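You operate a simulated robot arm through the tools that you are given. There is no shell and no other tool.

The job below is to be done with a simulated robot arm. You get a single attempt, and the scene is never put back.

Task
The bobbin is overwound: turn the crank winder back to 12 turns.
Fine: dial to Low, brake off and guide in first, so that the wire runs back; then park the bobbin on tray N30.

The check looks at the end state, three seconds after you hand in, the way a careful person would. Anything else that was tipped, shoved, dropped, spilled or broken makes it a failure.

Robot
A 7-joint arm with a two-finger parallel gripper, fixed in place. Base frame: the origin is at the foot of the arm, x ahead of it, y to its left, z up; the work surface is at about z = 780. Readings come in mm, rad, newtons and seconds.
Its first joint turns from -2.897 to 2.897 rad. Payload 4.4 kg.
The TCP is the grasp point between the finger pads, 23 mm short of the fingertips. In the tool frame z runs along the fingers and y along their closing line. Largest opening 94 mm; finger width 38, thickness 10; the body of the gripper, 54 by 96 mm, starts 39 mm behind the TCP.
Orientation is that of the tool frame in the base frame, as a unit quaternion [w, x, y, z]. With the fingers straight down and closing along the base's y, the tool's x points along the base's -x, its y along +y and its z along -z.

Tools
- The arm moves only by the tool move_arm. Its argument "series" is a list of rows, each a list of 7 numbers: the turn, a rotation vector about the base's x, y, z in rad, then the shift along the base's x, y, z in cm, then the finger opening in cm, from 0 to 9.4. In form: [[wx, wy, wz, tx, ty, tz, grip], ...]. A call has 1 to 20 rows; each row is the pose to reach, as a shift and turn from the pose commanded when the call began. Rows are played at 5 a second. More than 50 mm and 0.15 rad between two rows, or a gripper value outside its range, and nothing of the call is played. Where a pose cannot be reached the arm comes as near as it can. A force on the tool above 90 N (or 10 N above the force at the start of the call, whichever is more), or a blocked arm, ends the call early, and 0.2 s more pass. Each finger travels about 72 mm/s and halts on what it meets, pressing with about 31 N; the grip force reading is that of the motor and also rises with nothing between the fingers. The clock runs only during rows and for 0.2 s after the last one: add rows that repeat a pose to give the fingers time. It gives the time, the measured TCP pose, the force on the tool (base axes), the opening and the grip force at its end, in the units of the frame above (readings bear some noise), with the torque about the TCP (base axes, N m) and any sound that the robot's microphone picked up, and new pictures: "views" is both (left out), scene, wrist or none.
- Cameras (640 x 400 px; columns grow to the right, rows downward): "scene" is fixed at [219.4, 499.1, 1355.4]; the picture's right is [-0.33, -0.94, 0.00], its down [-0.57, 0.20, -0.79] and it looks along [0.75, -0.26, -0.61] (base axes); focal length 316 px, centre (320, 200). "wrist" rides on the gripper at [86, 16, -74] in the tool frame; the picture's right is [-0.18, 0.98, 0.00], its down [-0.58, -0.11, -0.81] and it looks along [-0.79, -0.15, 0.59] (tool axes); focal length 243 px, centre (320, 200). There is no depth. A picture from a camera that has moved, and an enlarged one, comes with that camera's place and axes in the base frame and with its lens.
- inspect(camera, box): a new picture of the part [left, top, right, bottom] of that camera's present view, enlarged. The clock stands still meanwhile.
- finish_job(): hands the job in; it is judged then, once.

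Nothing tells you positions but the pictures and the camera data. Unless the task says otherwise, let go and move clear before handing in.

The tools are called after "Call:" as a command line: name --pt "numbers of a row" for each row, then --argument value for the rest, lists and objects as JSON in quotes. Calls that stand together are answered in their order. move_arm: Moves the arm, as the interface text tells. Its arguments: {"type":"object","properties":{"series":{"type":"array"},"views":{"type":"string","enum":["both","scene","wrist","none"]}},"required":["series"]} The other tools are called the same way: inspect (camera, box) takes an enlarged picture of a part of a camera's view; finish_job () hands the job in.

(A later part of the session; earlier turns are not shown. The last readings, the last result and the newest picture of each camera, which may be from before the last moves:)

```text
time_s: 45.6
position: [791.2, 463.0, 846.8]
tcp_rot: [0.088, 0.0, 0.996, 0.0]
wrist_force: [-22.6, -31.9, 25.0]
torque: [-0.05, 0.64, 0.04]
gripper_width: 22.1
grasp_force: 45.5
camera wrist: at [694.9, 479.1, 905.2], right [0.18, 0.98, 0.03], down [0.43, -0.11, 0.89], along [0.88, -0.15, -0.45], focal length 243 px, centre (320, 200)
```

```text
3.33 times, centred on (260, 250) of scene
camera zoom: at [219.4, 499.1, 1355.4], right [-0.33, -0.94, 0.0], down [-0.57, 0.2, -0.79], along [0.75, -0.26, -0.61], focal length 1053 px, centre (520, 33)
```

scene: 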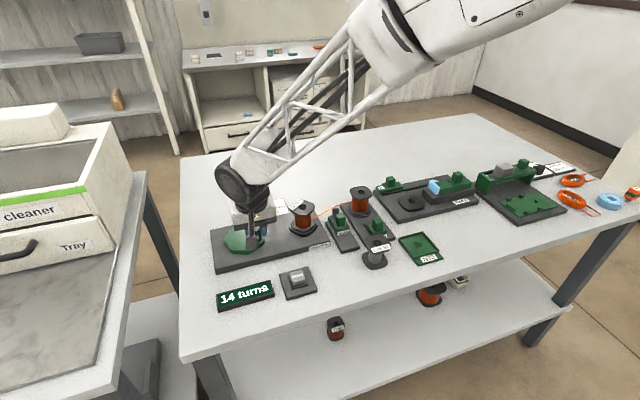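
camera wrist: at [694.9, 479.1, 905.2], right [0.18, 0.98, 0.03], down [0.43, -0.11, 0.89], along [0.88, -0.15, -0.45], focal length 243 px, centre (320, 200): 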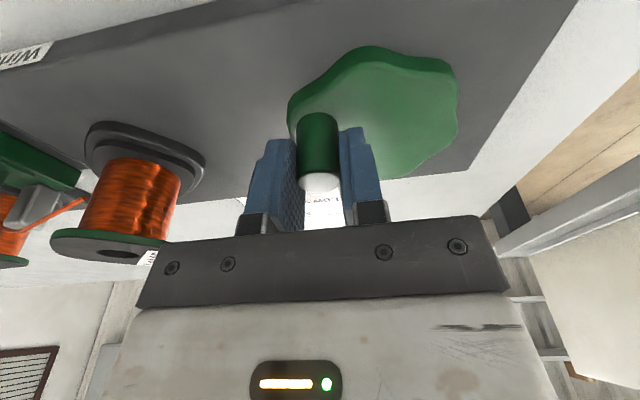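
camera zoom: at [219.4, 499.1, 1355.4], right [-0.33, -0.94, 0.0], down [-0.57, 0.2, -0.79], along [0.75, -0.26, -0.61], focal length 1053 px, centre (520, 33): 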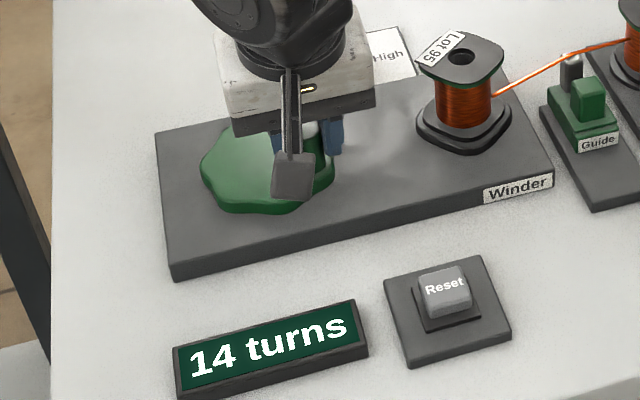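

The counter now reads 14, and the label has turned about 214° for about 58° of crank, so the ratio is roughly 3.7 to 4. The radial forces point to a radius of about 32 mm. I'll continue the arc to about 130° and check again.

Call:
move_arm --pt "0 0 0 0.348 -0.238 0 1" --pt "0 0 0 0.768 -0.391 -0.03 1" --pt "0 0 0 1.205 -0.484 -0.04 1" --pt "0 0 0 1.65 -0.515 -0.04 1" --pt "0 0 0 2.095 -0.484 -0.04 1" --pt "0 0 0 2.532 -0.391 -0.04 1" --pt "0 0 0 2.952 -0.238 -0.04 1" --pt "0 0 0 2.952 -0.238 -0.04 1" --views "both"

Call:
inspect --camera "scene" --box '[200, 190, 320, 310]'

```text
time_s: 47.4
position: [819.4, 465.0, 845.3]
tcp_rot: [0.088, -0.002, 0.996, 0.001]
wrist_force: [-12.4, 13.7, -0.8]
torque: [0.02, -0.63, 0.19]
gripper_width: 21.5
grasp_force: 43.5
camera wrist: at [722.7, 481.6, 904.8], right [0.18, 0.98, 0.03], down [0.43, -0.11, 0.9], along [0.88, -0.14, -0.44], focal length 243 px, centre (320, 200)
```

scene: 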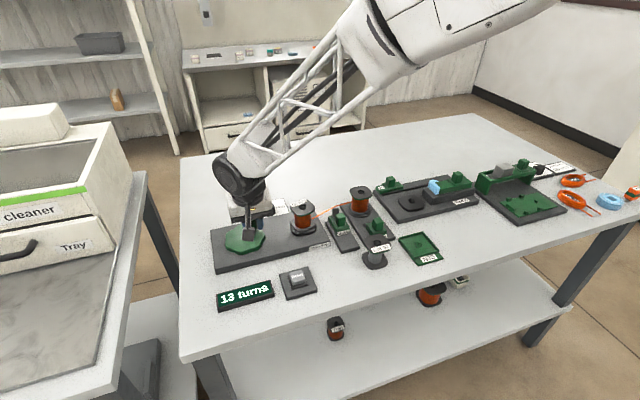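
wrist: 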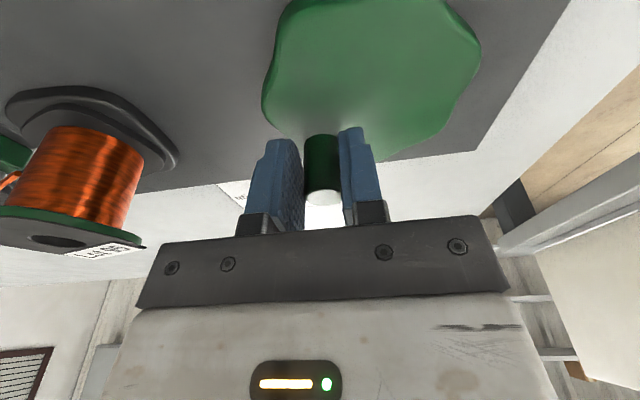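

```text
3.33 times, centred on (260, 250) of scene
camera zoom: at [219.4, 499.1, 1355.4], right [-0.33, -0.94, 0.0], down [-0.57, 0.2, -0.79], along [0.75, -0.26, -0.61], focal length 1053 px, centre (520, 33)
```

zoom: 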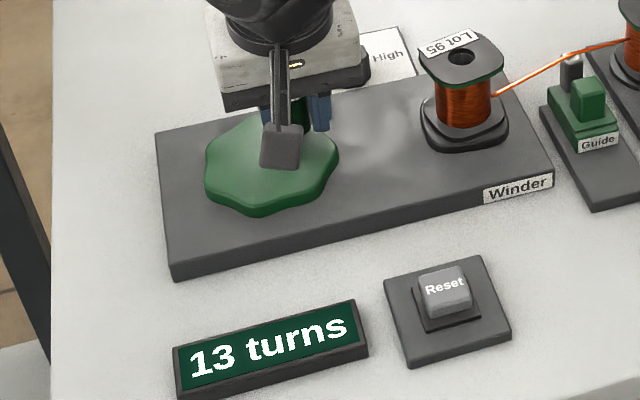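

The counter reads 13, but the handle slid about 15 mm forward along the pads. It is now near (835, 464), which fits a 35 mm radius about (812, 491). I'll open, look, and re-centre before going on.

Call:
move_arm --pt "0 0 0 0 0 0 3" --pt "0 0 0 0 0 0 4.5" --pt "0 0 0 0 0 0 4.5" --pt "0 0 0 -0.3 0 2 4.5" --pt "0 0 0 -0.6 0 5 4.5" --pt "0 0 0 -0.6 0 5 4.5" --views "both"

Call:
inspect --camera "wrist" --box '[200, 0, 440, 170]'

Call:
inspect --camera "scene" --box '[200, 190, 340, 310]'

```text
time_s: 48.8
position: [814.7, 461.3, 896.4]
tcp_rot: [0.087, 0.0, 0.996, 0.0]
wrist_force: [0.1, 0.5, 0.9]
torque: [-0.01, -0.02, 0.03]
gripper_width: 45.2
grasp_force: 0.0
camera wrist: at [718.0, 477.7, 954.2], right [0.18, 0.98, 0.03], down [0.43, -0.11, 0.9], along [0.88, -0.15, -0.44], focal length 243 px, centre (320, 200)
```

scene: 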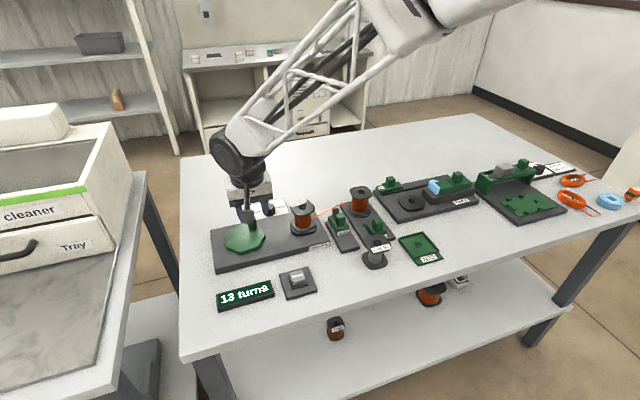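
wrist: 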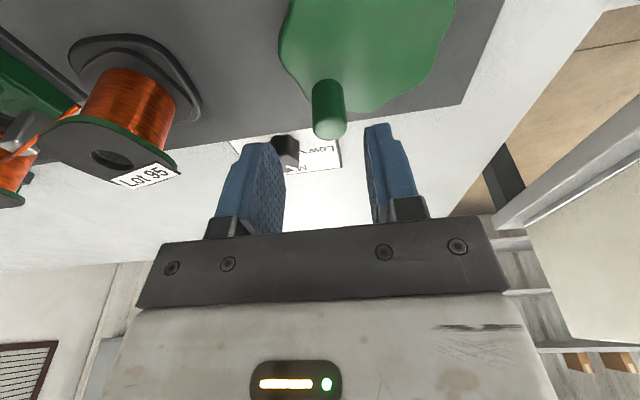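

```text
2.35 times, centred on (320, 85) of wrist
camera zoom: at [718.0, 477.7, 954.2], right [0.18, 0.98, 0.03], down [0.43, -0.11, 0.9], along [0.88, -0.15, -0.44], focal length 571 px, centre (320, 471)
```

zoom: 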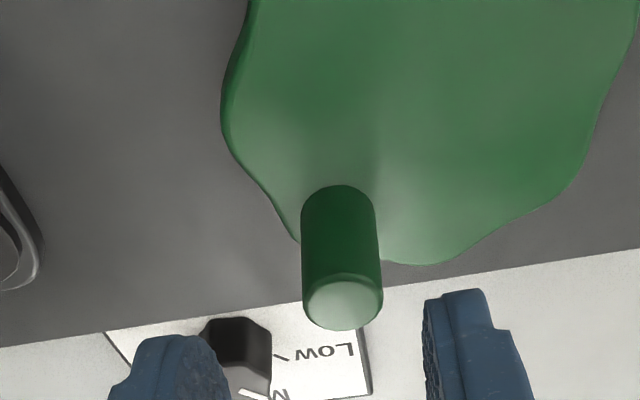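

```text
3.33 times, centred on (270, 250) of scene
camera zoom: at [219.4, 499.1, 1355.4], right [-0.33, -0.94, 0.0], down [-0.57, 0.2, -0.79], along [0.75, -0.26, -0.61], focal length 1053 px, centre (487, 33)
```

zoom: 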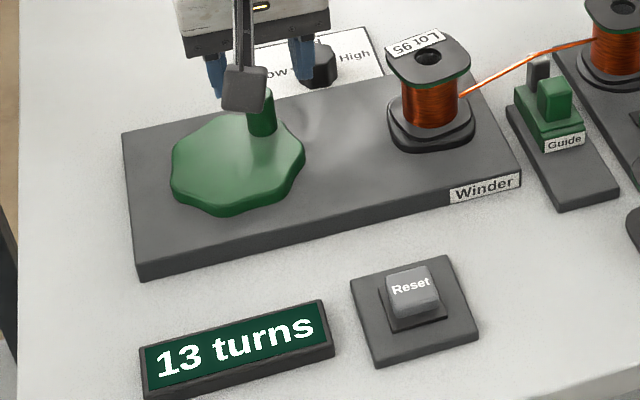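

The crank stayed where I left it, and the handle is at (834.3, 465.8). Combining both handle positions gives a crank centre of about (811.5, 491.1) and a radius of 34 mm. The label has turned about 550°, so about 530° remains, or about 127° of crank. To avoid slipping I'll turn the gripper along with the crank, so I'll first re-grip with yaw -48°.

Call:
move_arm --pt "0 0 -0.14 0.3 0.07 0 4.5" --pt "0 0 -0.28 0.6 0.14 0 4.5" --pt "0 0 -0.42 0.9 0.21 0 4.5" --pt "0 0 -0.56 1.2 0.28 0 4.5" --pt "0 0 -0.7 1.5 0.35 0 4.5" --pt "0 0 -0.8378 1.78 0.42 0 4.5" --pt "0 0 -0.8378 1.78 0.42 0 4.5" --pt "0 0 -0.8378 1.78 0.42 0 4.5" --views "both"

Call:
inspect --camera "wrist" --box '[200, 0, 440, 170]'

```text
time_s: 50.6
position: [832.7, 465.4, 895.7]
tcp_rot: [0.08, 0.405, 0.91, -0.035]
wrist_force: [0.1, 1.1, 0.0]
torque: [0.0, 0.0, 0.02]
gripper_width: 45.1
grasp_force: 0.2
camera wrist: at [780.8, 549.4, 954.1], right [0.85, 0.52, 0.03], down [0.21, -0.39, 0.9], along [0.48, -0.76, -0.44], focal length 243 px, centre (320, 200)
```

scene: 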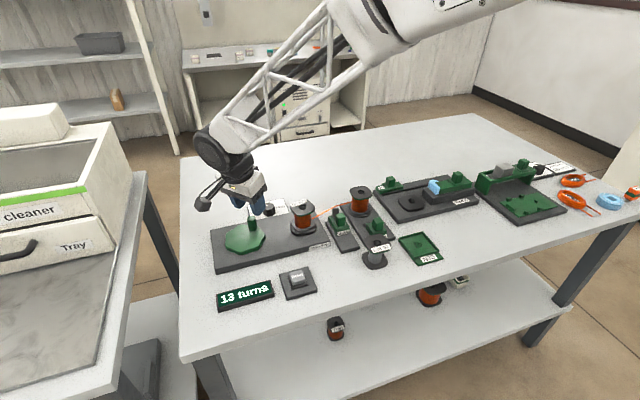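
wrist: 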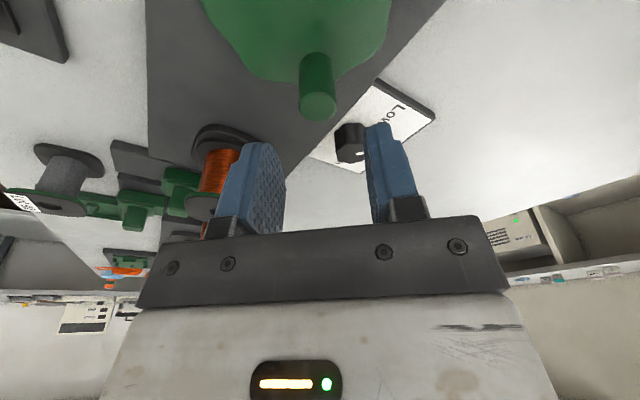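

```text
2.35 times, centred on (320, 85) of wrist
camera zoom: at [780.8, 549.4, 954.1], right [0.85, 0.52, 0.03], down [0.21, -0.39, 0.9], along [0.48, -0.76, -0.44], focal length 571 px, centre (320, 471)
```

zoom: 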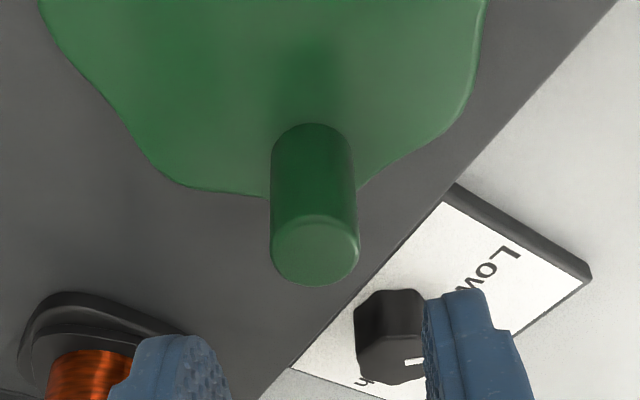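

The handle lies exactly under the gripper. I'll descend and grip.

Call:
move_arm --pt "0 0 0 0 0.05 -2 4.5" --pt "0 0 0 0 0.05 -4 4.5" --pt "0 0 0 0 0.05 -4.95 4.5" --pt "0 0 0 0 0.05 -4.95 4.5" --pt "0 0 0 0 0.05 -4.95 2.5" --pt "0 0 0 0 0.05 -4.95 1" --pt "0 0 0 0 0.05 -4.95 1" --pt "0 0 0 0 0.05 -4.95 1" --views "wrist"

```text
time_s: 52.4
position: [833.5, 465.3, 846.2]
tcp_rot: [0.08, 0.405, 0.91, -0.035]
wrist_force: [-0.6, -0.7, -2.1]
torque: [0.39, -0.39, 0.01]
gripper_width: 21.6
grasp_force: 45.7
camera wrist: at [780.6, 549.5, 905.0], right [0.85, 0.52, 0.03], down [0.21, -0.39, 0.9], along [0.48, -0.76, -0.44], focal length 243 px, centre (320, 200)
```

wrist: 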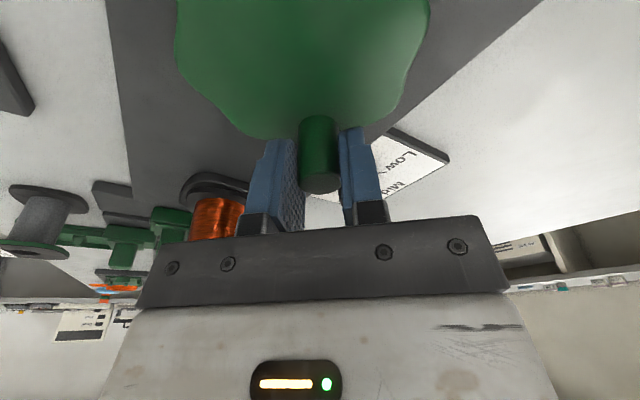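

The grip is centred with almost no side force. I'll follow the arc for 60°, turning the gripper together with the handle.

Call:
move_arm --pt "0 0 0.1047 0.246 0.252 0 1" --pt "0 0 0.2094 0.465 0.529 0 1" --pt "0 0 0.3142 0.654 0.828 0 1" --pt "0 0 0.4189 0.811 1.145 0 1" --pt "0 0 0.5236 0.933 1.476 0 1" --pt "0 0 0.6283 1.021 1.818 0 1" --pt "0 0 0.733 1.072 2.168 0 1" --pt "0 0 0.8378 1.086 2.521 0 1" --pt "0 0 0.9425 1.063 2.874 0 1" --pt "0 0 1.0472 1.003 3.222 0 1" --pt "0 0 1.0472 1.003 3.222 0 1" --views "both"

Call:
inspect --camera "scene" --box '[200, 190, 340, 310]'

```text
time_s: 54.8
position: [841.6, 499.1, 846.9]
tcp_rot: [0.087, -0.105, 0.991, 0.009]
wrist_force: [-18.8, -4.9, 5.1]
torque: [0.32, 0.37, 0.02]
gripper_width: 21.6
grasp_force: 45.6
camera wrist: at [744.8, 493.8, 905.0], right [-0.03, 1.0, 0.03], down [0.45, -0.02, 0.9], along [0.89, 0.04, -0.44], focal length 243 px, centre (320, 200)
```

scene: 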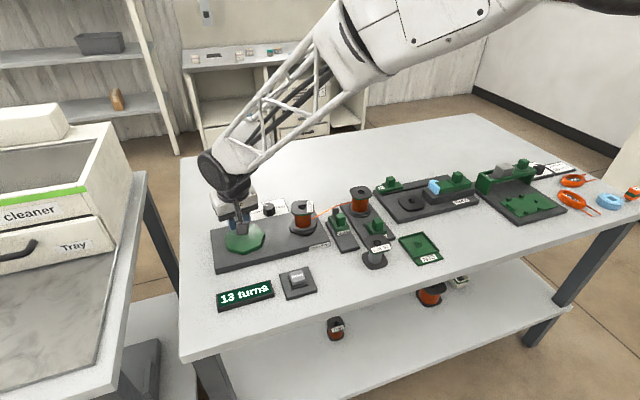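
wrist: 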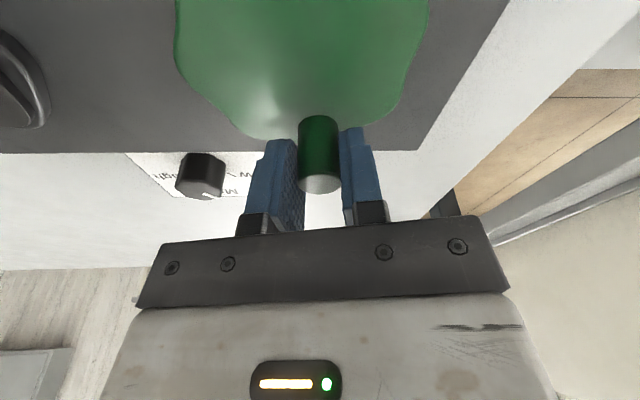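

```text
3.33 times, centred on (270, 250) of scene
camera zoom: at [219.4, 499.1, 1355.4], right [-0.33, -0.94, 0.0], down [-0.57, 0.2, -0.79], along [0.75, -0.26, -0.61], focal length 1053 px, centre (487, 33)
```

zoom: 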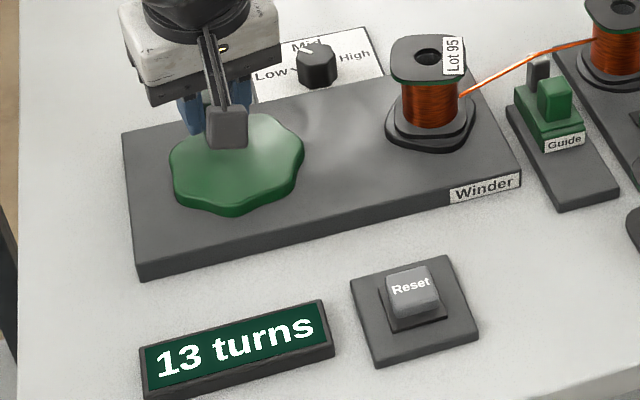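

The grip held, and the label now shows about 798° total (12.8 turns, displayed as 13). I'll advance another 22°, which should stop just before the counter flips to 12.

Call:
move_arm --pt "0 0 0.096 -0.111 0.304 0 1" --pt "0 0 0.192 -0.226 0.605 0 1" --pt "0 0 0.288 -0.369 0.892 0 1" --pt "0 0 0.384 -0.539 1.165 0 1" --pt "0 0 0.384 -0.539 1.165 0 1" --views "scene"

Call:
inspect --camera "scene" --box '[200, 190, 340, 310]'

```text
time_s: 56.0
position: [837.4, 509.3, 846.3]
tcp_rot: [0.083, -0.292, 0.953, 0.025]
wrist_force: [-13.1, -9.4, 7.5]
torque: [0.35, 0.49, 0.0]
gripper_width: 21.8
grasp_force: 44.5
```

scene: 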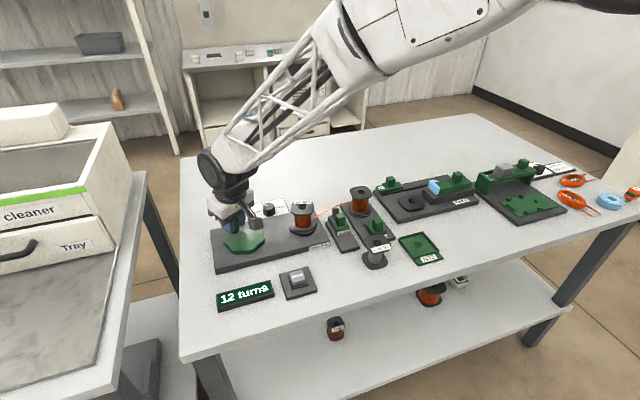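

```text
3.33 times, centred on (270, 250) of scene
camera zoom: at [219.4, 499.1, 1355.4], right [-0.33, -0.94, 0.0], down [-0.57, 0.2, -0.79], along [0.75, -0.26, -0.61], focal length 1053 px, centre (487, 33)
```

zoom: 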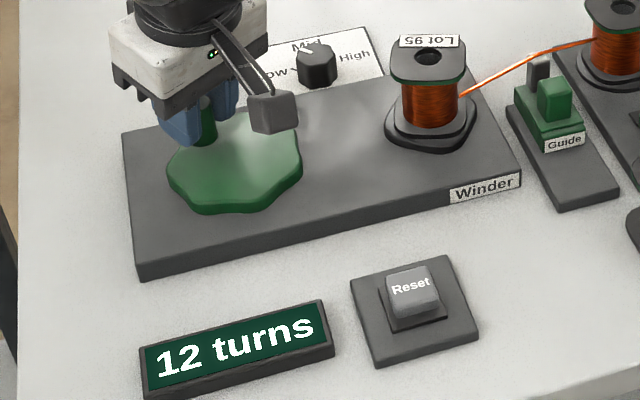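

The counter already shows 12 at about 884° of label rotation, so it has just passed 12.5. To centre on 12.0 I'll locate that flip point by stepping back slightly.

Call:
move_arm --pt "0 0 -0.0436 0.075 -0.125 0 1" --pt "0 0 -0.0436 0.075 -0.125 0 1" --views "none"

Call:
inspect --camera "scene" --box '[200, 190, 340, 310]'

```text
time_s: 56.6
position: [838.4, 509.3, 845.6]
tcp_rot: [0.084, -0.27, 0.959, 0.023]
wrist_force: [-18.9, -12.2, 10.4]
torque: [0.32, 0.33, 0.01]
gripper_width: 21.6
grasp_force: 44.9
```

```text
3.33 times, centred on (270, 250) of scene
camera zoom: at [219.4, 499.1, 1355.4], right [-0.33, -0.94, 0.0], down [-0.57, 0.2, -0.79], along [0.75, -0.26, -0.61], focal length 1053 px, centre (487, 33)
```

zoom: 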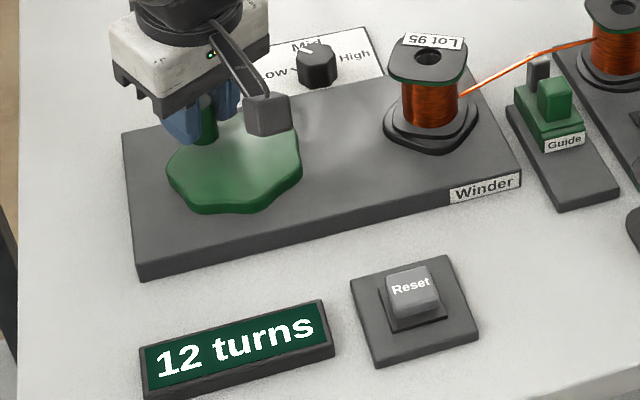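

Call:
move_arm --pt "0 0 -0.0873 0.16 -0.245 0 1" --pt "0 0 -0.0873 0.16 -0.245 0 1" --views "none"

Call:
inspect --camera "scene" --box '[200, 190, 340, 310]'

```text
time_s: 57.2
position: [839.0, 506.0, 846.6]
tcp_rot: [0.085, -0.228, 0.97, 0.019]
wrist_force: [-26.2, -13.6, 11.7]
torque: [0.27, 0.54, 0.02]
gripper_width: 21.8
grasp_force: 45.0
```

```text
3.33 times, centred on (270, 250) of scene
camera zoom: at [219.4, 499.1, 1355.4], right [-0.33, -0.94, 0.0], down [-0.57, 0.2, -0.79], along [0.75, -0.26, -0.61], focal length 1053 px, centre (487, 33)
```

zoom: 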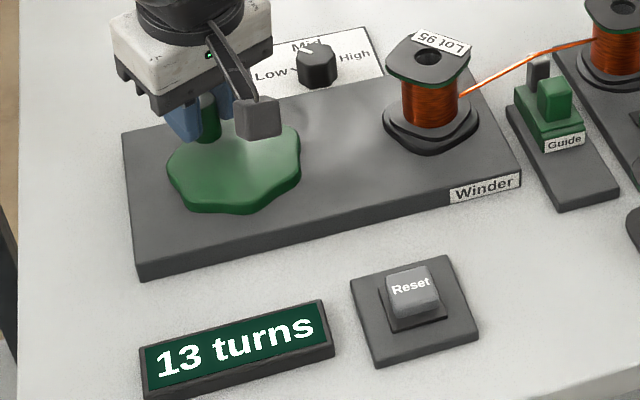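

The flip is between about 855° and 870°, so exactly 12.0 turns should be about 180° of bobbin past it, or about 43° of crank. I'll go forward to that angle.

Call:
move_arm --pt "0 0 0.1 -0.193 0.272 0 1" --pt "0 0 0.2 -0.389 0.543 0 1" --pt "0 0 0.3 -0.61 0.793 0 1" --pt "0 0 0.4 -0.853 1.018 0 1" --pt "0 0 0.5 -1.117 1.217 0 1" --pt "0 0 0.6 -1.405 1.392 0 1" --pt "0 0 0.7 -1.704 1.535 0 1" --pt "0 0 0.8 -2.015 1.647 0 1" --pt "0 0 0.8 -2.015 1.647 0 1" --views "both"

Call:
inspect --camera "scene" --box '[200, 190, 340, 310]'

```text
time_s: 59.2
position: [819.1, 522.1, 846.0]
tcp_rot: [0.07, -0.589, 0.804, 0.052]
wrist_force: [0.7, 5.6, -5.3]
torque: [0.7, 0.36, -0.01]
gripper_width: 21.6
grasp_force: 44.9
camera wrist: at [776.0, 434.4, 905.0], right [-0.88, 0.47, 0.03], down [0.23, 0.38, 0.9], along [0.41, 0.8, -0.44], focal length 243 px, centre (320, 200)
```

scene: 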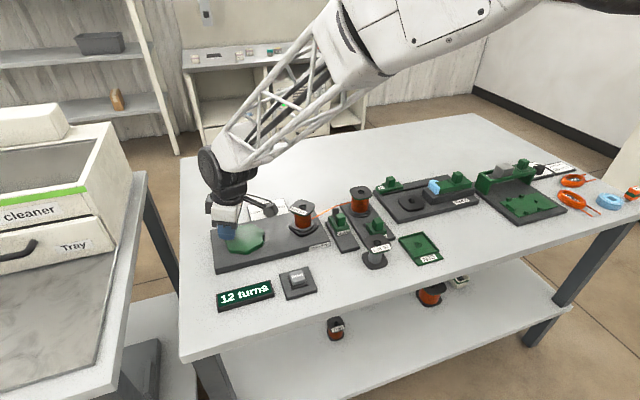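
wrist: 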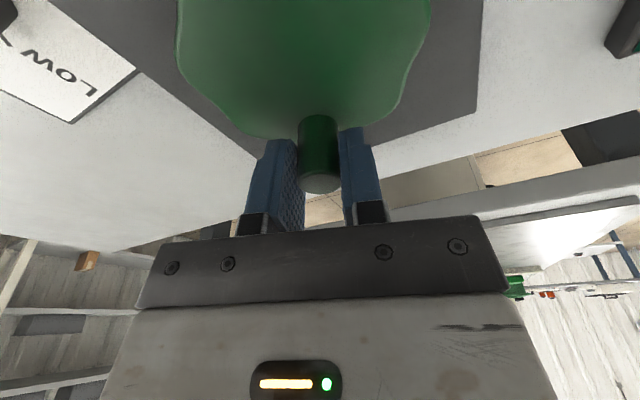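

```text
3.33 times, centred on (270, 250) of scene
camera zoom: at [219.4, 499.1, 1355.4], right [-0.33, -0.94, 0.0], down [-0.57, 0.2, -0.79], along [0.75, -0.26, -0.61], focal length 1053 px, centre (487, 33)
```

zoom: 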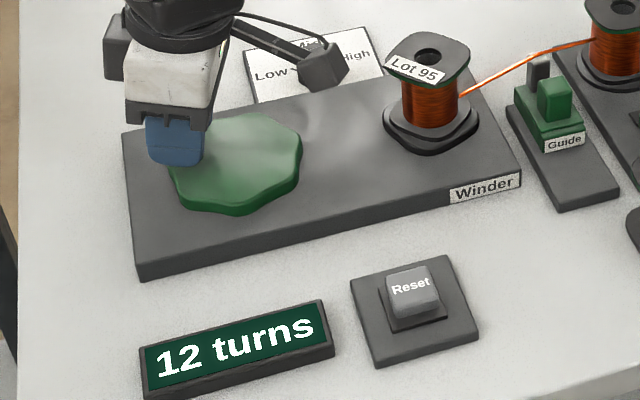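

The counter shows 12 and the label implies about 12.05 turns. I'll advance 4° more to centre on 12.0, then release and lift.

Call:
move_arm --pt "0 0 0.035 -0.113 0.032 0 1" --pt "0 0 0.07 -0.225 0.061 0 1" --pt "0 0 0.07 -0.225 0.061 0 1" --views "none"

Call:
inspect --camera "scene" --box '[200, 190, 340, 310]'

```text
time_s: 60.0
position: [818.0, 523.2, 846.2]
tcp_rot: [0.068, -0.615, 0.784, 0.053]
wrist_force: [2.1, 8.2, -2.3]
torque: [-0.23, 0.63, 0.01]
gripper_width: 21.7
grasp_force: 45.0
```

```text
3.33 times, centred on (270, 250) of scene
camera zoom: at [219.4, 499.1, 1355.4], right [-0.33, -0.94, 0.0], down [-0.57, 0.2, -0.79], along [0.75, -0.26, -0.61], focal length 1053 px, centre (487, 33)
```

zoom: 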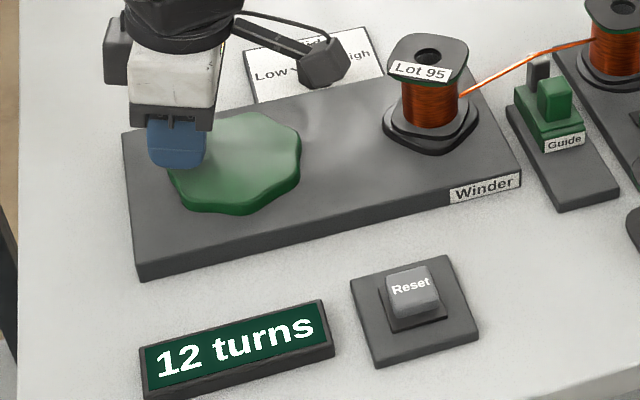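

The label now reads about 1042° and the counter 12, which is on target. I'll open, lift clear and turn the tool back.

Call:
move_arm --pt "0 0 0 0 0 0 3" --pt "0 0 0 0 0 0 4.5" --pt "0 0 0 0 0 0 4.5" --pt "0 0 0 0 0 3 4.5" --pt "0 0 0 0 0 7 4.5" --pt "0 0 0 0 0 11 4.5" --pt "0 0 -0.14 -1 -0.5 13 5" --pt "0 0 -0.28 -2 -1 13 6" --pt "0 0 -0.42 -3 -1.5 13 7" --pt "0 0 -0.56 -4 -2 13 8" --pt "0 0 -0.7 -5 -2.5 13 9" --pt "0 0 -0.84 -6 -3 13 9" --pt "0 0 -0.98 -7 -3.5 13 9" --pt "0 0 -1.12 -8 -4 13 9" --pt "0 0 -1.26 -9 -4.5 13 9" --pt "0 0 -1.332 -10 -5 13 9" --pt "0 0 -1.332 -10 -5 13 9" --views "both"

Call:
inspect --camera "scene" --box '[200, 190, 340, 310]'

```text
time_s: 63.6
position: [717.2, 473.4, 975.1]
tcp_rot: [0.087, 0.0, 0.996, 0.0]
wrist_force: [0.1, -0.5, 0.4]
torque: [-0.01, 0.0, 0.0]
gripper_width: 89.8
grasp_force: 0.1
camera wrist: at [620.2, 489.7, 1034.7], right [0.18, 0.98, 0.03], down [0.43, -0.11, 0.9], along [0.88, -0.15, -0.44], focal length 243 px, centre (320, 200)
```

scene: 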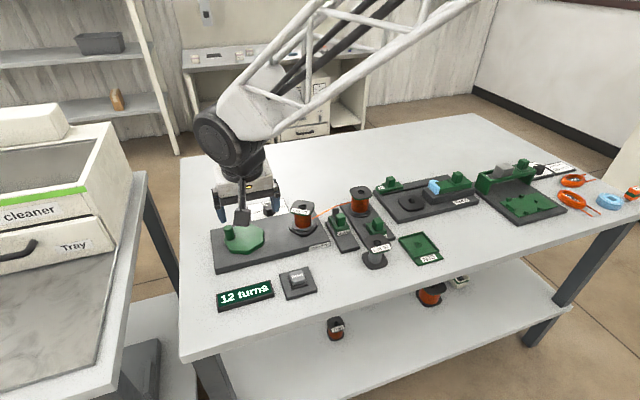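
wrist: 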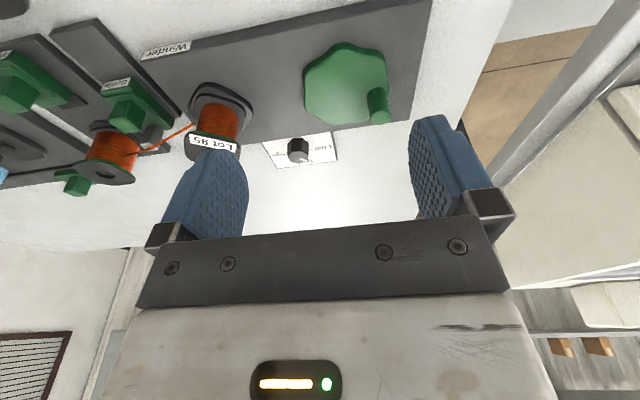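

```text
3.33 times, centred on (270, 250) of scene
camera zoom: at [219.4, 499.1, 1355.4], right [-0.33, -0.94, 0.0], down [-0.57, 0.2, -0.79], along [0.75, -0.26, -0.61], focal length 1053 px, centre (487, 33)
```

zoom: 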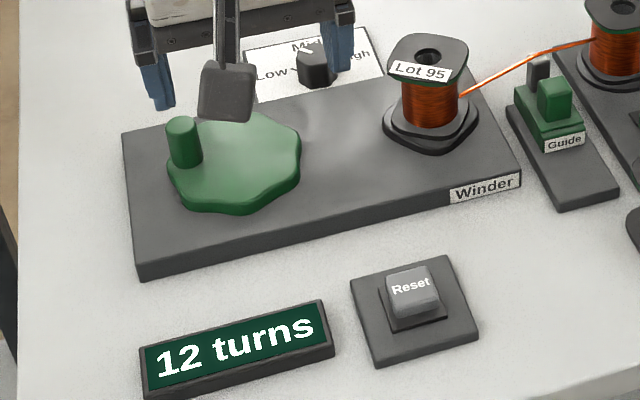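

The crank stayed put and the counter still reads 12. Next is the bobbin. Tray N30's rim box spans about x 629–700 and y 50–121, with the peg at about (664.7, 85.7). I'll straighten the tool and take a closer look at the bobbin's flange orientation.

Call:
move_arm --pt "0 0.0582 0 0 -4 0 9" --pt "0 0.1164 0 0 -8 0 9" --pt "0 0.1745 0 0 -12 -1 9" --pt "0 0.1745 0 0.1 -14.35 -1.6 9" --pt "0 0.1745 0 0.1 -14.35 -1.6 9" --pt "0 0.1745 0 0.1 -14.35 -1.6 9" --views "wrist"

Call:
inspect --camera "wrist" --box '[240, 80, 420, 200]'

Call:
inspect --camera "scene" --box '[270, 180, 350, 240]'

```text
time_s: 65.0
position: [719.2, 329.5, 959.3]
tcp_rot: [0.0, 0.001, 1.0, 0.0]
wrist_force: [0.1, 0.1, 0.4]
torque: [0.0, -0.01, 0.01]
gripper_width: 90.0
grasp_force: 0.1
camera wrist: at [633.8, 345.9, 1034.6], right [0.18, 0.98, 0.0], down [0.58, -0.11, 0.81], along [0.79, -0.15, -0.59], focal length 243 px, centre (320, 200)
```

wrist: 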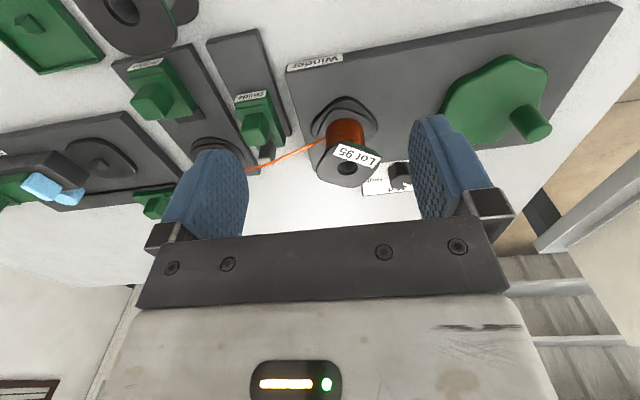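

```text
3.33 times, centred on (330, 140) of wrist
camera zoom: at [633.8, 345.9, 1034.6], right [0.18, 0.98, 0.0], down [0.58, -0.11, 0.81], along [0.79, -0.15, -0.59], focal length 809 px, centre (287, 400)
```

zoom: 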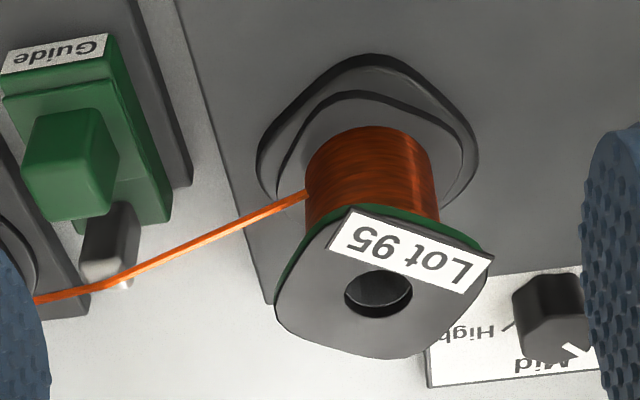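

```text
6.67 times, centred on (310, 210) of scene
camera zoom: at [219.4, 499.1, 1355.4], right [-0.33, -0.94, 0.0], down [-0.57, 0.2, -0.79], along [0.75, -0.26, -0.61], focal length 2105 px, centre (387, 133)
```

zoom: 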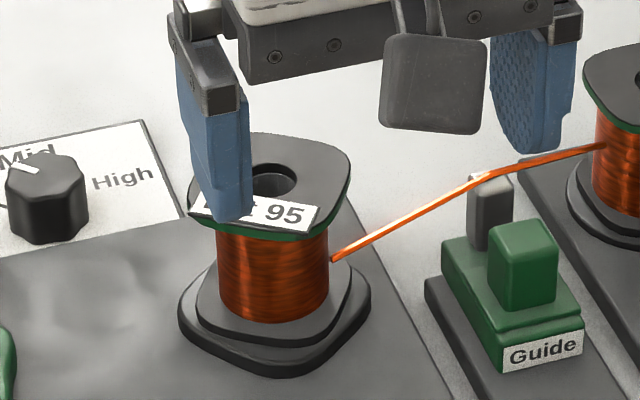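

The bobbin's top flange is centred at about (811.5, 340.6) at z≈867, about 52 mm across, with its sides turned to about 55°. The wire leaves toward the guide at x≈797–816. Gripping with yaw 55° keeps the fingers flat on the flange and clear of the wire, so I'll hover there first.

Call:
move_arm --pt "0 0 0.14 1.5 0.2 -0.4 9" --pt "0 0 0.28 3 0.4 -0.8 9" --pt "0 0 0.42 4.5 0.6 -1.2 9" --pt "0 0 0.56 6 0.8 -1.6 8.5" --pt "0 0 0.7 7.5 1 -2 8" --pt "0 0 0.84 8.5 1.06 -2.5 8" --pt "0 0 0.96 9.16 1.06 -3 8" --pt "0 0 0.96 9.16 1.06 -3 8" --pt "0 0 0.96 9.16 1.06 -3 8" --views "both"

Call:
inspect --camera "wrist" --box '[200, 20, 440, 190]'

Call:
inspect --camera "scene" --box '[260, 150, 360, 240]'

```text
time_s: 67.0
position: [811.4, 340.5, 930.2]
tcp_rot: [-0.001, -0.463, 0.887, 0.0]
wrist_force: [0.3, 0.1, 0.1]
torque: [-0.04, 0.0, 0.01]
gripper_width: 80.0
grasp_force: 0.1
camera wrist: at [749.2, 279.2, 1005.3], right [-0.7, 0.71, 0.0], down [0.42, 0.41, 0.81], along [0.58, 0.56, -0.59], focal length 243 px, centre (320, 200)
```

scene: 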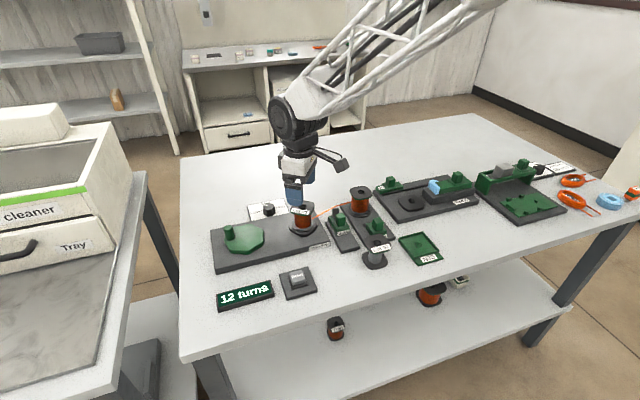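
wrist: 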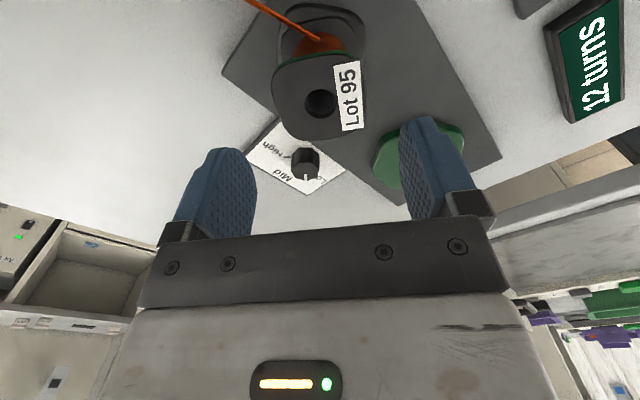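

```text
2.35 times, centred on (320, 105) of wrist
camera zoom: at [749.2, 279.2, 1005.3], right [-0.7, 0.71, 0.0], down [0.42, 0.41, 0.81], along [0.58, 0.56, -0.59], focal length 571 px, centre (320, 424)
```

zoom: 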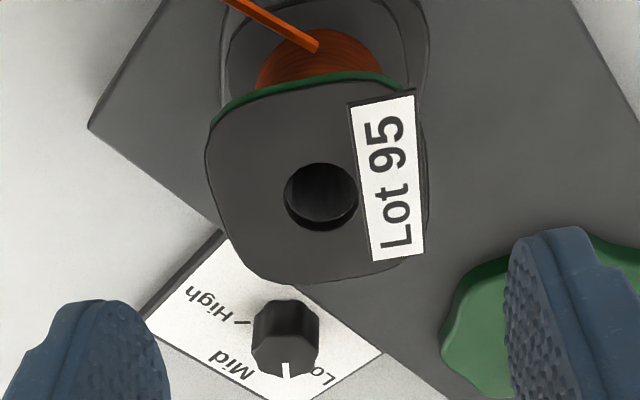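

```text
4.44 times, centred on (310, 195) of scene
camera zoom: at [219.4, 499.1, 1355.4], right [-0.33, -0.94, 0.0], down [-0.57, 0.2, -0.79], along [0.75, -0.26, -0.61], focal length 1404 px, centre (364, 222)
```

zoom: 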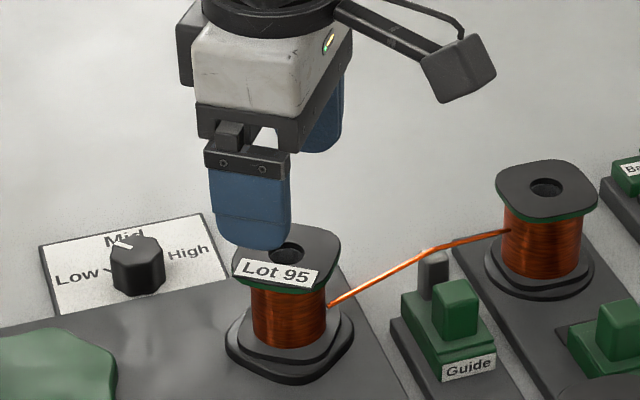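

The flange sides are parallel to the fingers and centred within about 2 mm. I'll descend to the top flange and close.

Call:
move_arm --pt "0 0 0 -0.1 -0.05 -2.5 8" --pt "0 0 0 -0.1 -0.05 -5 8" --pt "0 0 0 -0.1 -0.05 -7 8" --pt "0 0 0 -0.1 -0.05 -7 8" --pt "0 0 0 -0.1 -0.05 -7 6.5" --pt "0 0 0 -0.1 -0.05 -7 5" --pt "0 0 0 -0.1 -0.05 -7 4" --pt "0 0 0 -0.1 -0.05 -7 4" --views "both"

Call:
inspect --camera "scene" --box '[260, 170, 360, 240]'

```text
time_s: 68.8
position: [809.2, 340.6, 860.7]
tcp_rot: [0.001, -0.462, 0.887, 0.0]
wrist_force: [0.1, -0.8, 0.6]
torque: [0.02, 0.02, -0.01]
gripper_width: 55.1
grasp_force: 31.0
camera wrist: at [748.1, 279.2, 935.4], right [-0.7, 0.71, 0.0], down [0.42, 0.41, 0.81], along [0.58, 0.56, -0.59], focal length 243 px, centre (320, 200)
```

scene: 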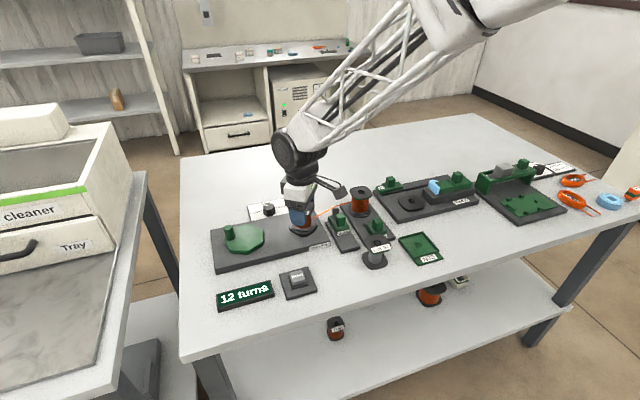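
wrist: 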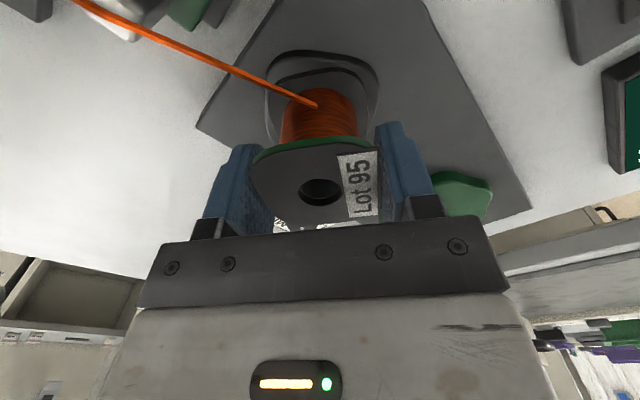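

```text
5.71 times, centred on (310, 205) of scene
camera zoom: at [219.4, 499.1, 1355.4], right [-0.33, -0.94, 0.0], down [-0.57, 0.2, -0.79], along [0.75, -0.26, -0.61], focal length 1804 px, centre (377, 171)
```

zoom: 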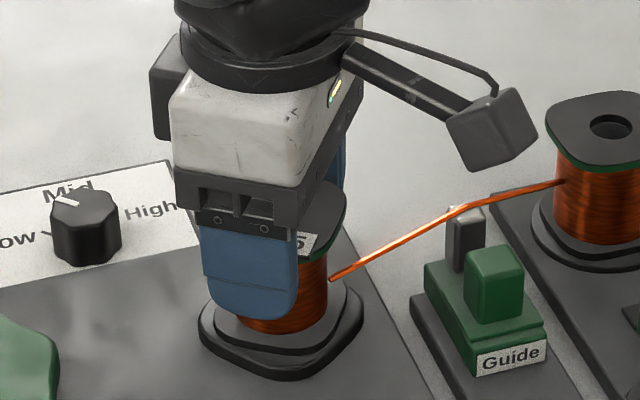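

The flange is gripped at 55 mm and the counter still shows 12. I'll lift straight up slowly and check.

Call:
move_arm --pt "0 0 0 0 0 0.5 4" --pt "0 0 0 0 0 1 4" --pt "0 0 0 0 0 1.7 4" --pt "0 0 0 0 0 2.5 4" --pt "0 0 0 0 0 3.5 4" --pt "0 0 0 0 0 3.5 4" --views "both"

Call:
inspect --camera "scene" --box '[260, 160, 380, 240]'

```text
time_s: 70.2
position: [809.5, 339.9, 895.2]
tcp_rot: [-0.001, -0.462, 0.887, 0.0]
wrist_force: [-0.5, 0.2, -1.6]
torque: [-0.03, -0.03, -0.03]
gripper_width: 55.0
grasp_force: 31.6
camera wrist: at [747.5, 279.0, 970.2], right [-0.7, 0.71, 0.0], down [0.42, 0.41, 0.81], along [0.58, 0.56, -0.59], focal length 243 px, centre (320, 200)
```

scene: 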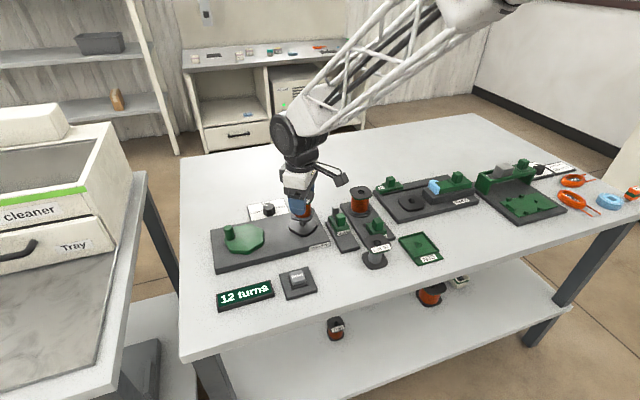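
wrist: 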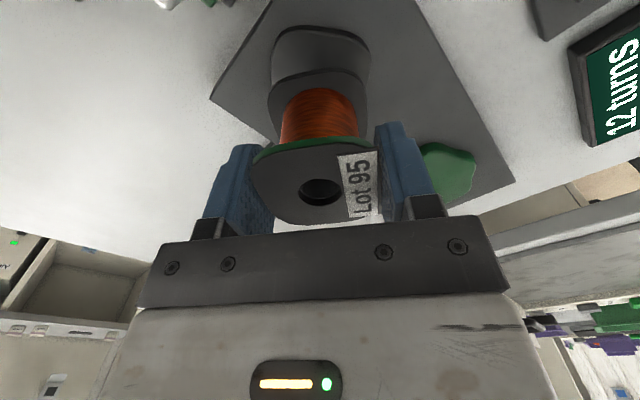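

```text
5.00 times, centred on (320, 200) of scene
camera zoom: at [219.4, 499.1, 1355.4], right [-0.33, -0.94, 0.0], down [-0.57, 0.2, -0.79], along [0.75, -0.26, -0.61], focal length 1579 px, centre (320, 200)
```

zoom: 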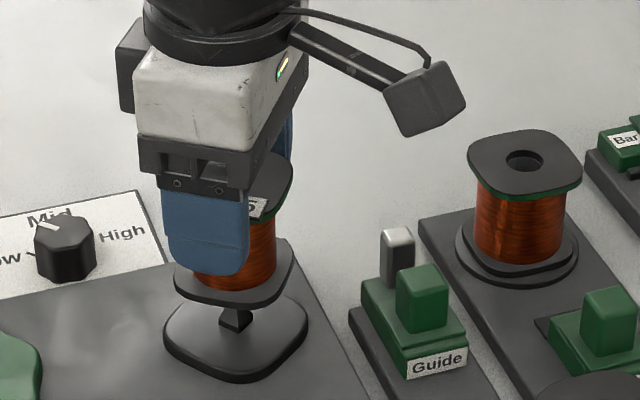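

The bobbin came off upright, the wire is gone from it, and the counter still reads 12. I'll carry it high, turning back to yaw 0, to a spot from which I can see the tray accurately.

Call:
move_arm --pt "0 0 0 0 0 2 4" --pt "0 0 0 0 0 4 4" --pt "0 0 0 -0.5 -0.5 6 4" --pt "0 0 -0.1 -2.5 -2 6.5 4" --pt "0 0 -0.2 -5 -4 6.5 4" --pt "0 0 -0.3 -7.5 -6 6.5 4" --pt "0 0 -0.4 -10 -8 6.5 4" --pt "0 0 -0.5 -12.5 -10 6.5 4" --pt "0 0 -0.6 -15 -12 6.5 4" --pt "0 0 -0.7 -17.5 -13.5 6.5 4" --pt "0 0 -0.8 -19.5 -15 6.5 4" --pt "0 0 -0.9 -20.5 -15.7 6.5 4" --pt "0 0 -0.96 -21.05 -16 6.5 4" --pt "0 0 -0.96 -21.05 -16 6.5 4" --pt "0 0 -0.96 -21.05 -16 6.5 4" --views "both"

Call:
inspect --camera "wrist" --box '[60, 20, 300, 170]'

```text
time_s: 73.4
position: [598.3, 180.3, 960.7]
tcp_rot: [0.0, 0.001, 1.0, 0.0]
wrist_force: [0.3, -0.3, -2.0]
torque: [-0.03, -0.01, -0.04]
gripper_width: 55.3
grasp_force: 30.8
camera wrist: at [513.3, 196.6, 1034.6], right [0.18, 0.98, 0.0], down [0.58, -0.11, 0.81], along [0.79, -0.15, -0.59], focal length 243 px, centre (320, 200)
```

scene: 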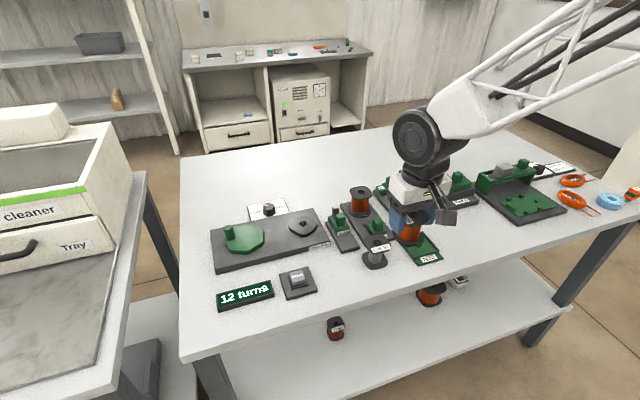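
wrist: 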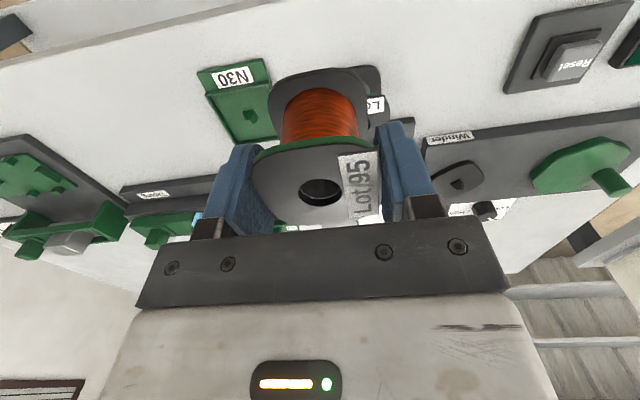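

```text
2.67 times, centred on (180, 95) of wrist
camera zoom: at [513.3, 196.6, 1034.6], right [0.18, 0.98, 0.0], down [0.58, -0.11, 0.81], along [0.79, -0.15, -0.59], focal length 647 px, centre (693, 480)
```

zoom: 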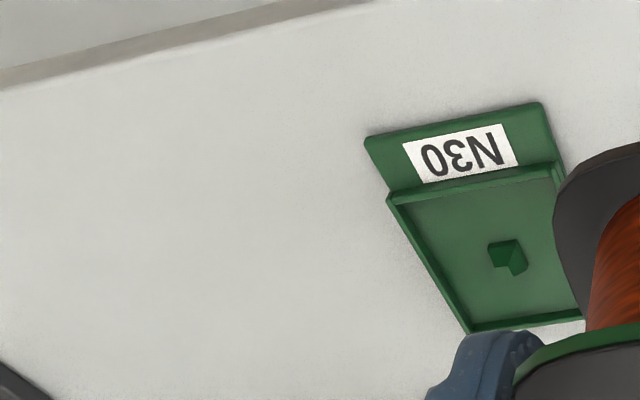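

The bobbin hangs straight. Two wrist views put the tray peg at about (666, 86). I'll move over it and come down to about 15 mm above the rim, then compare the bobbin's lower flange with the rim.

Call:
move_arm --pt "0 0 0 1.7 -2.4 0 4" --pt "0 0 0 3.4 -4.8 0 4" --pt "0 0 0 5.1 -7.2 0 4" --pt "0 0 0 6.6 -9.4 0 4" --pt "0 0 0 6.6 -9.4 -3 4" --pt "0 0 0 6.6 -9.4 -6 4" --pt "0 0 0 6.6 -9.4 -9 4" --pt "0 0 0 6.6 -9.4 -10.5 4" --pt "0 0 0 6.6 -9.4 -10.5 4" --pt "0 0 0 6.6 -9.4 -10.5 4" --views "both"

Call:
inspect --camera "scene" --box '[370, 200, 470, 270]'

Call:
inspect --camera "wrist" --box '[200, 0, 440, 160]'

```text
time_s: 75.6
position: [664.7, 85.4, 856.1]
tcp_rot: [0.0, 0.001, 1.0, 0.0]
wrist_force: [1.3, -0.2, -1.7]
torque: [0.01, -0.02, 0.01]
gripper_width: 55.3
grasp_force: 31.4
camera wrist: at [579.8, 102.0, 930.1], right [0.18, 0.98, 0.0], down [0.58, -0.11, 0.81], along [0.79, -0.15, -0.59], focal length 243 px, centre (320, 200)
```

scene: 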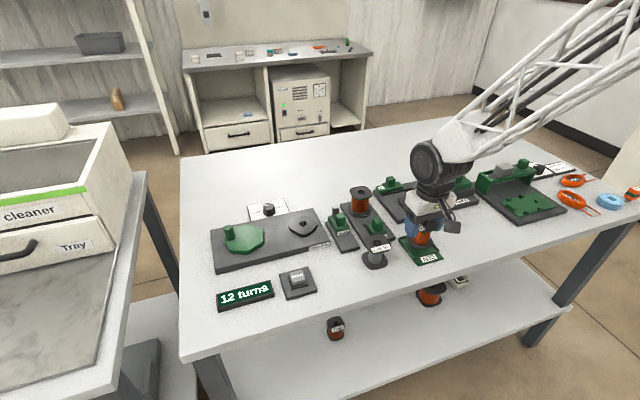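
wrist: 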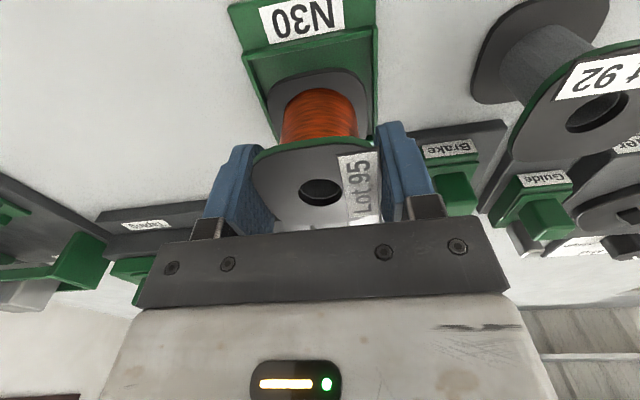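

```text
5.71 times, centred on (420, 235) of scene
camera zoom: at [219.4, 499.1, 1355.4], right [-0.33, -0.94, 0.0], down [-0.57, 0.2, -0.79], along [0.75, -0.26, -0.61], focal length 1804 px, centre (-251, 0)
```

zoom: 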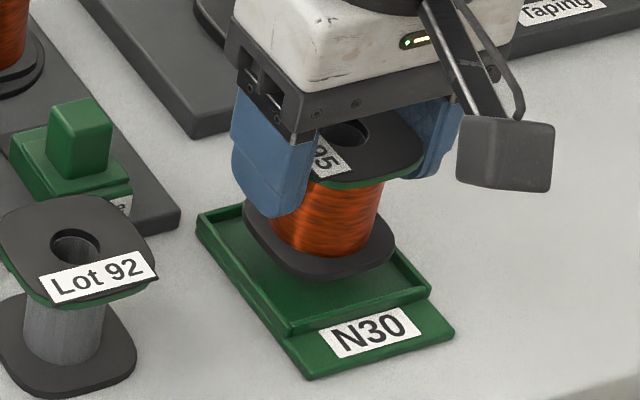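

```text
2.50 times, centred on (320, 80) of wrist
camera zoom: at [579.8, 102.0, 930.1], right [0.18, 0.98, 0.0], down [0.58, -0.11, 0.81], along [0.79, -0.15, -0.59], focal length 606 px, centre (320, 500)
```

zoom: 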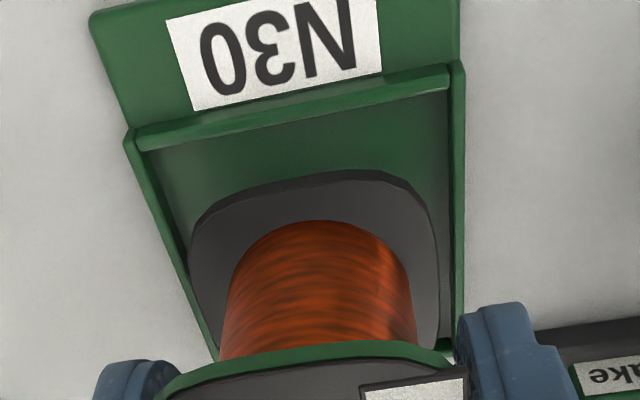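

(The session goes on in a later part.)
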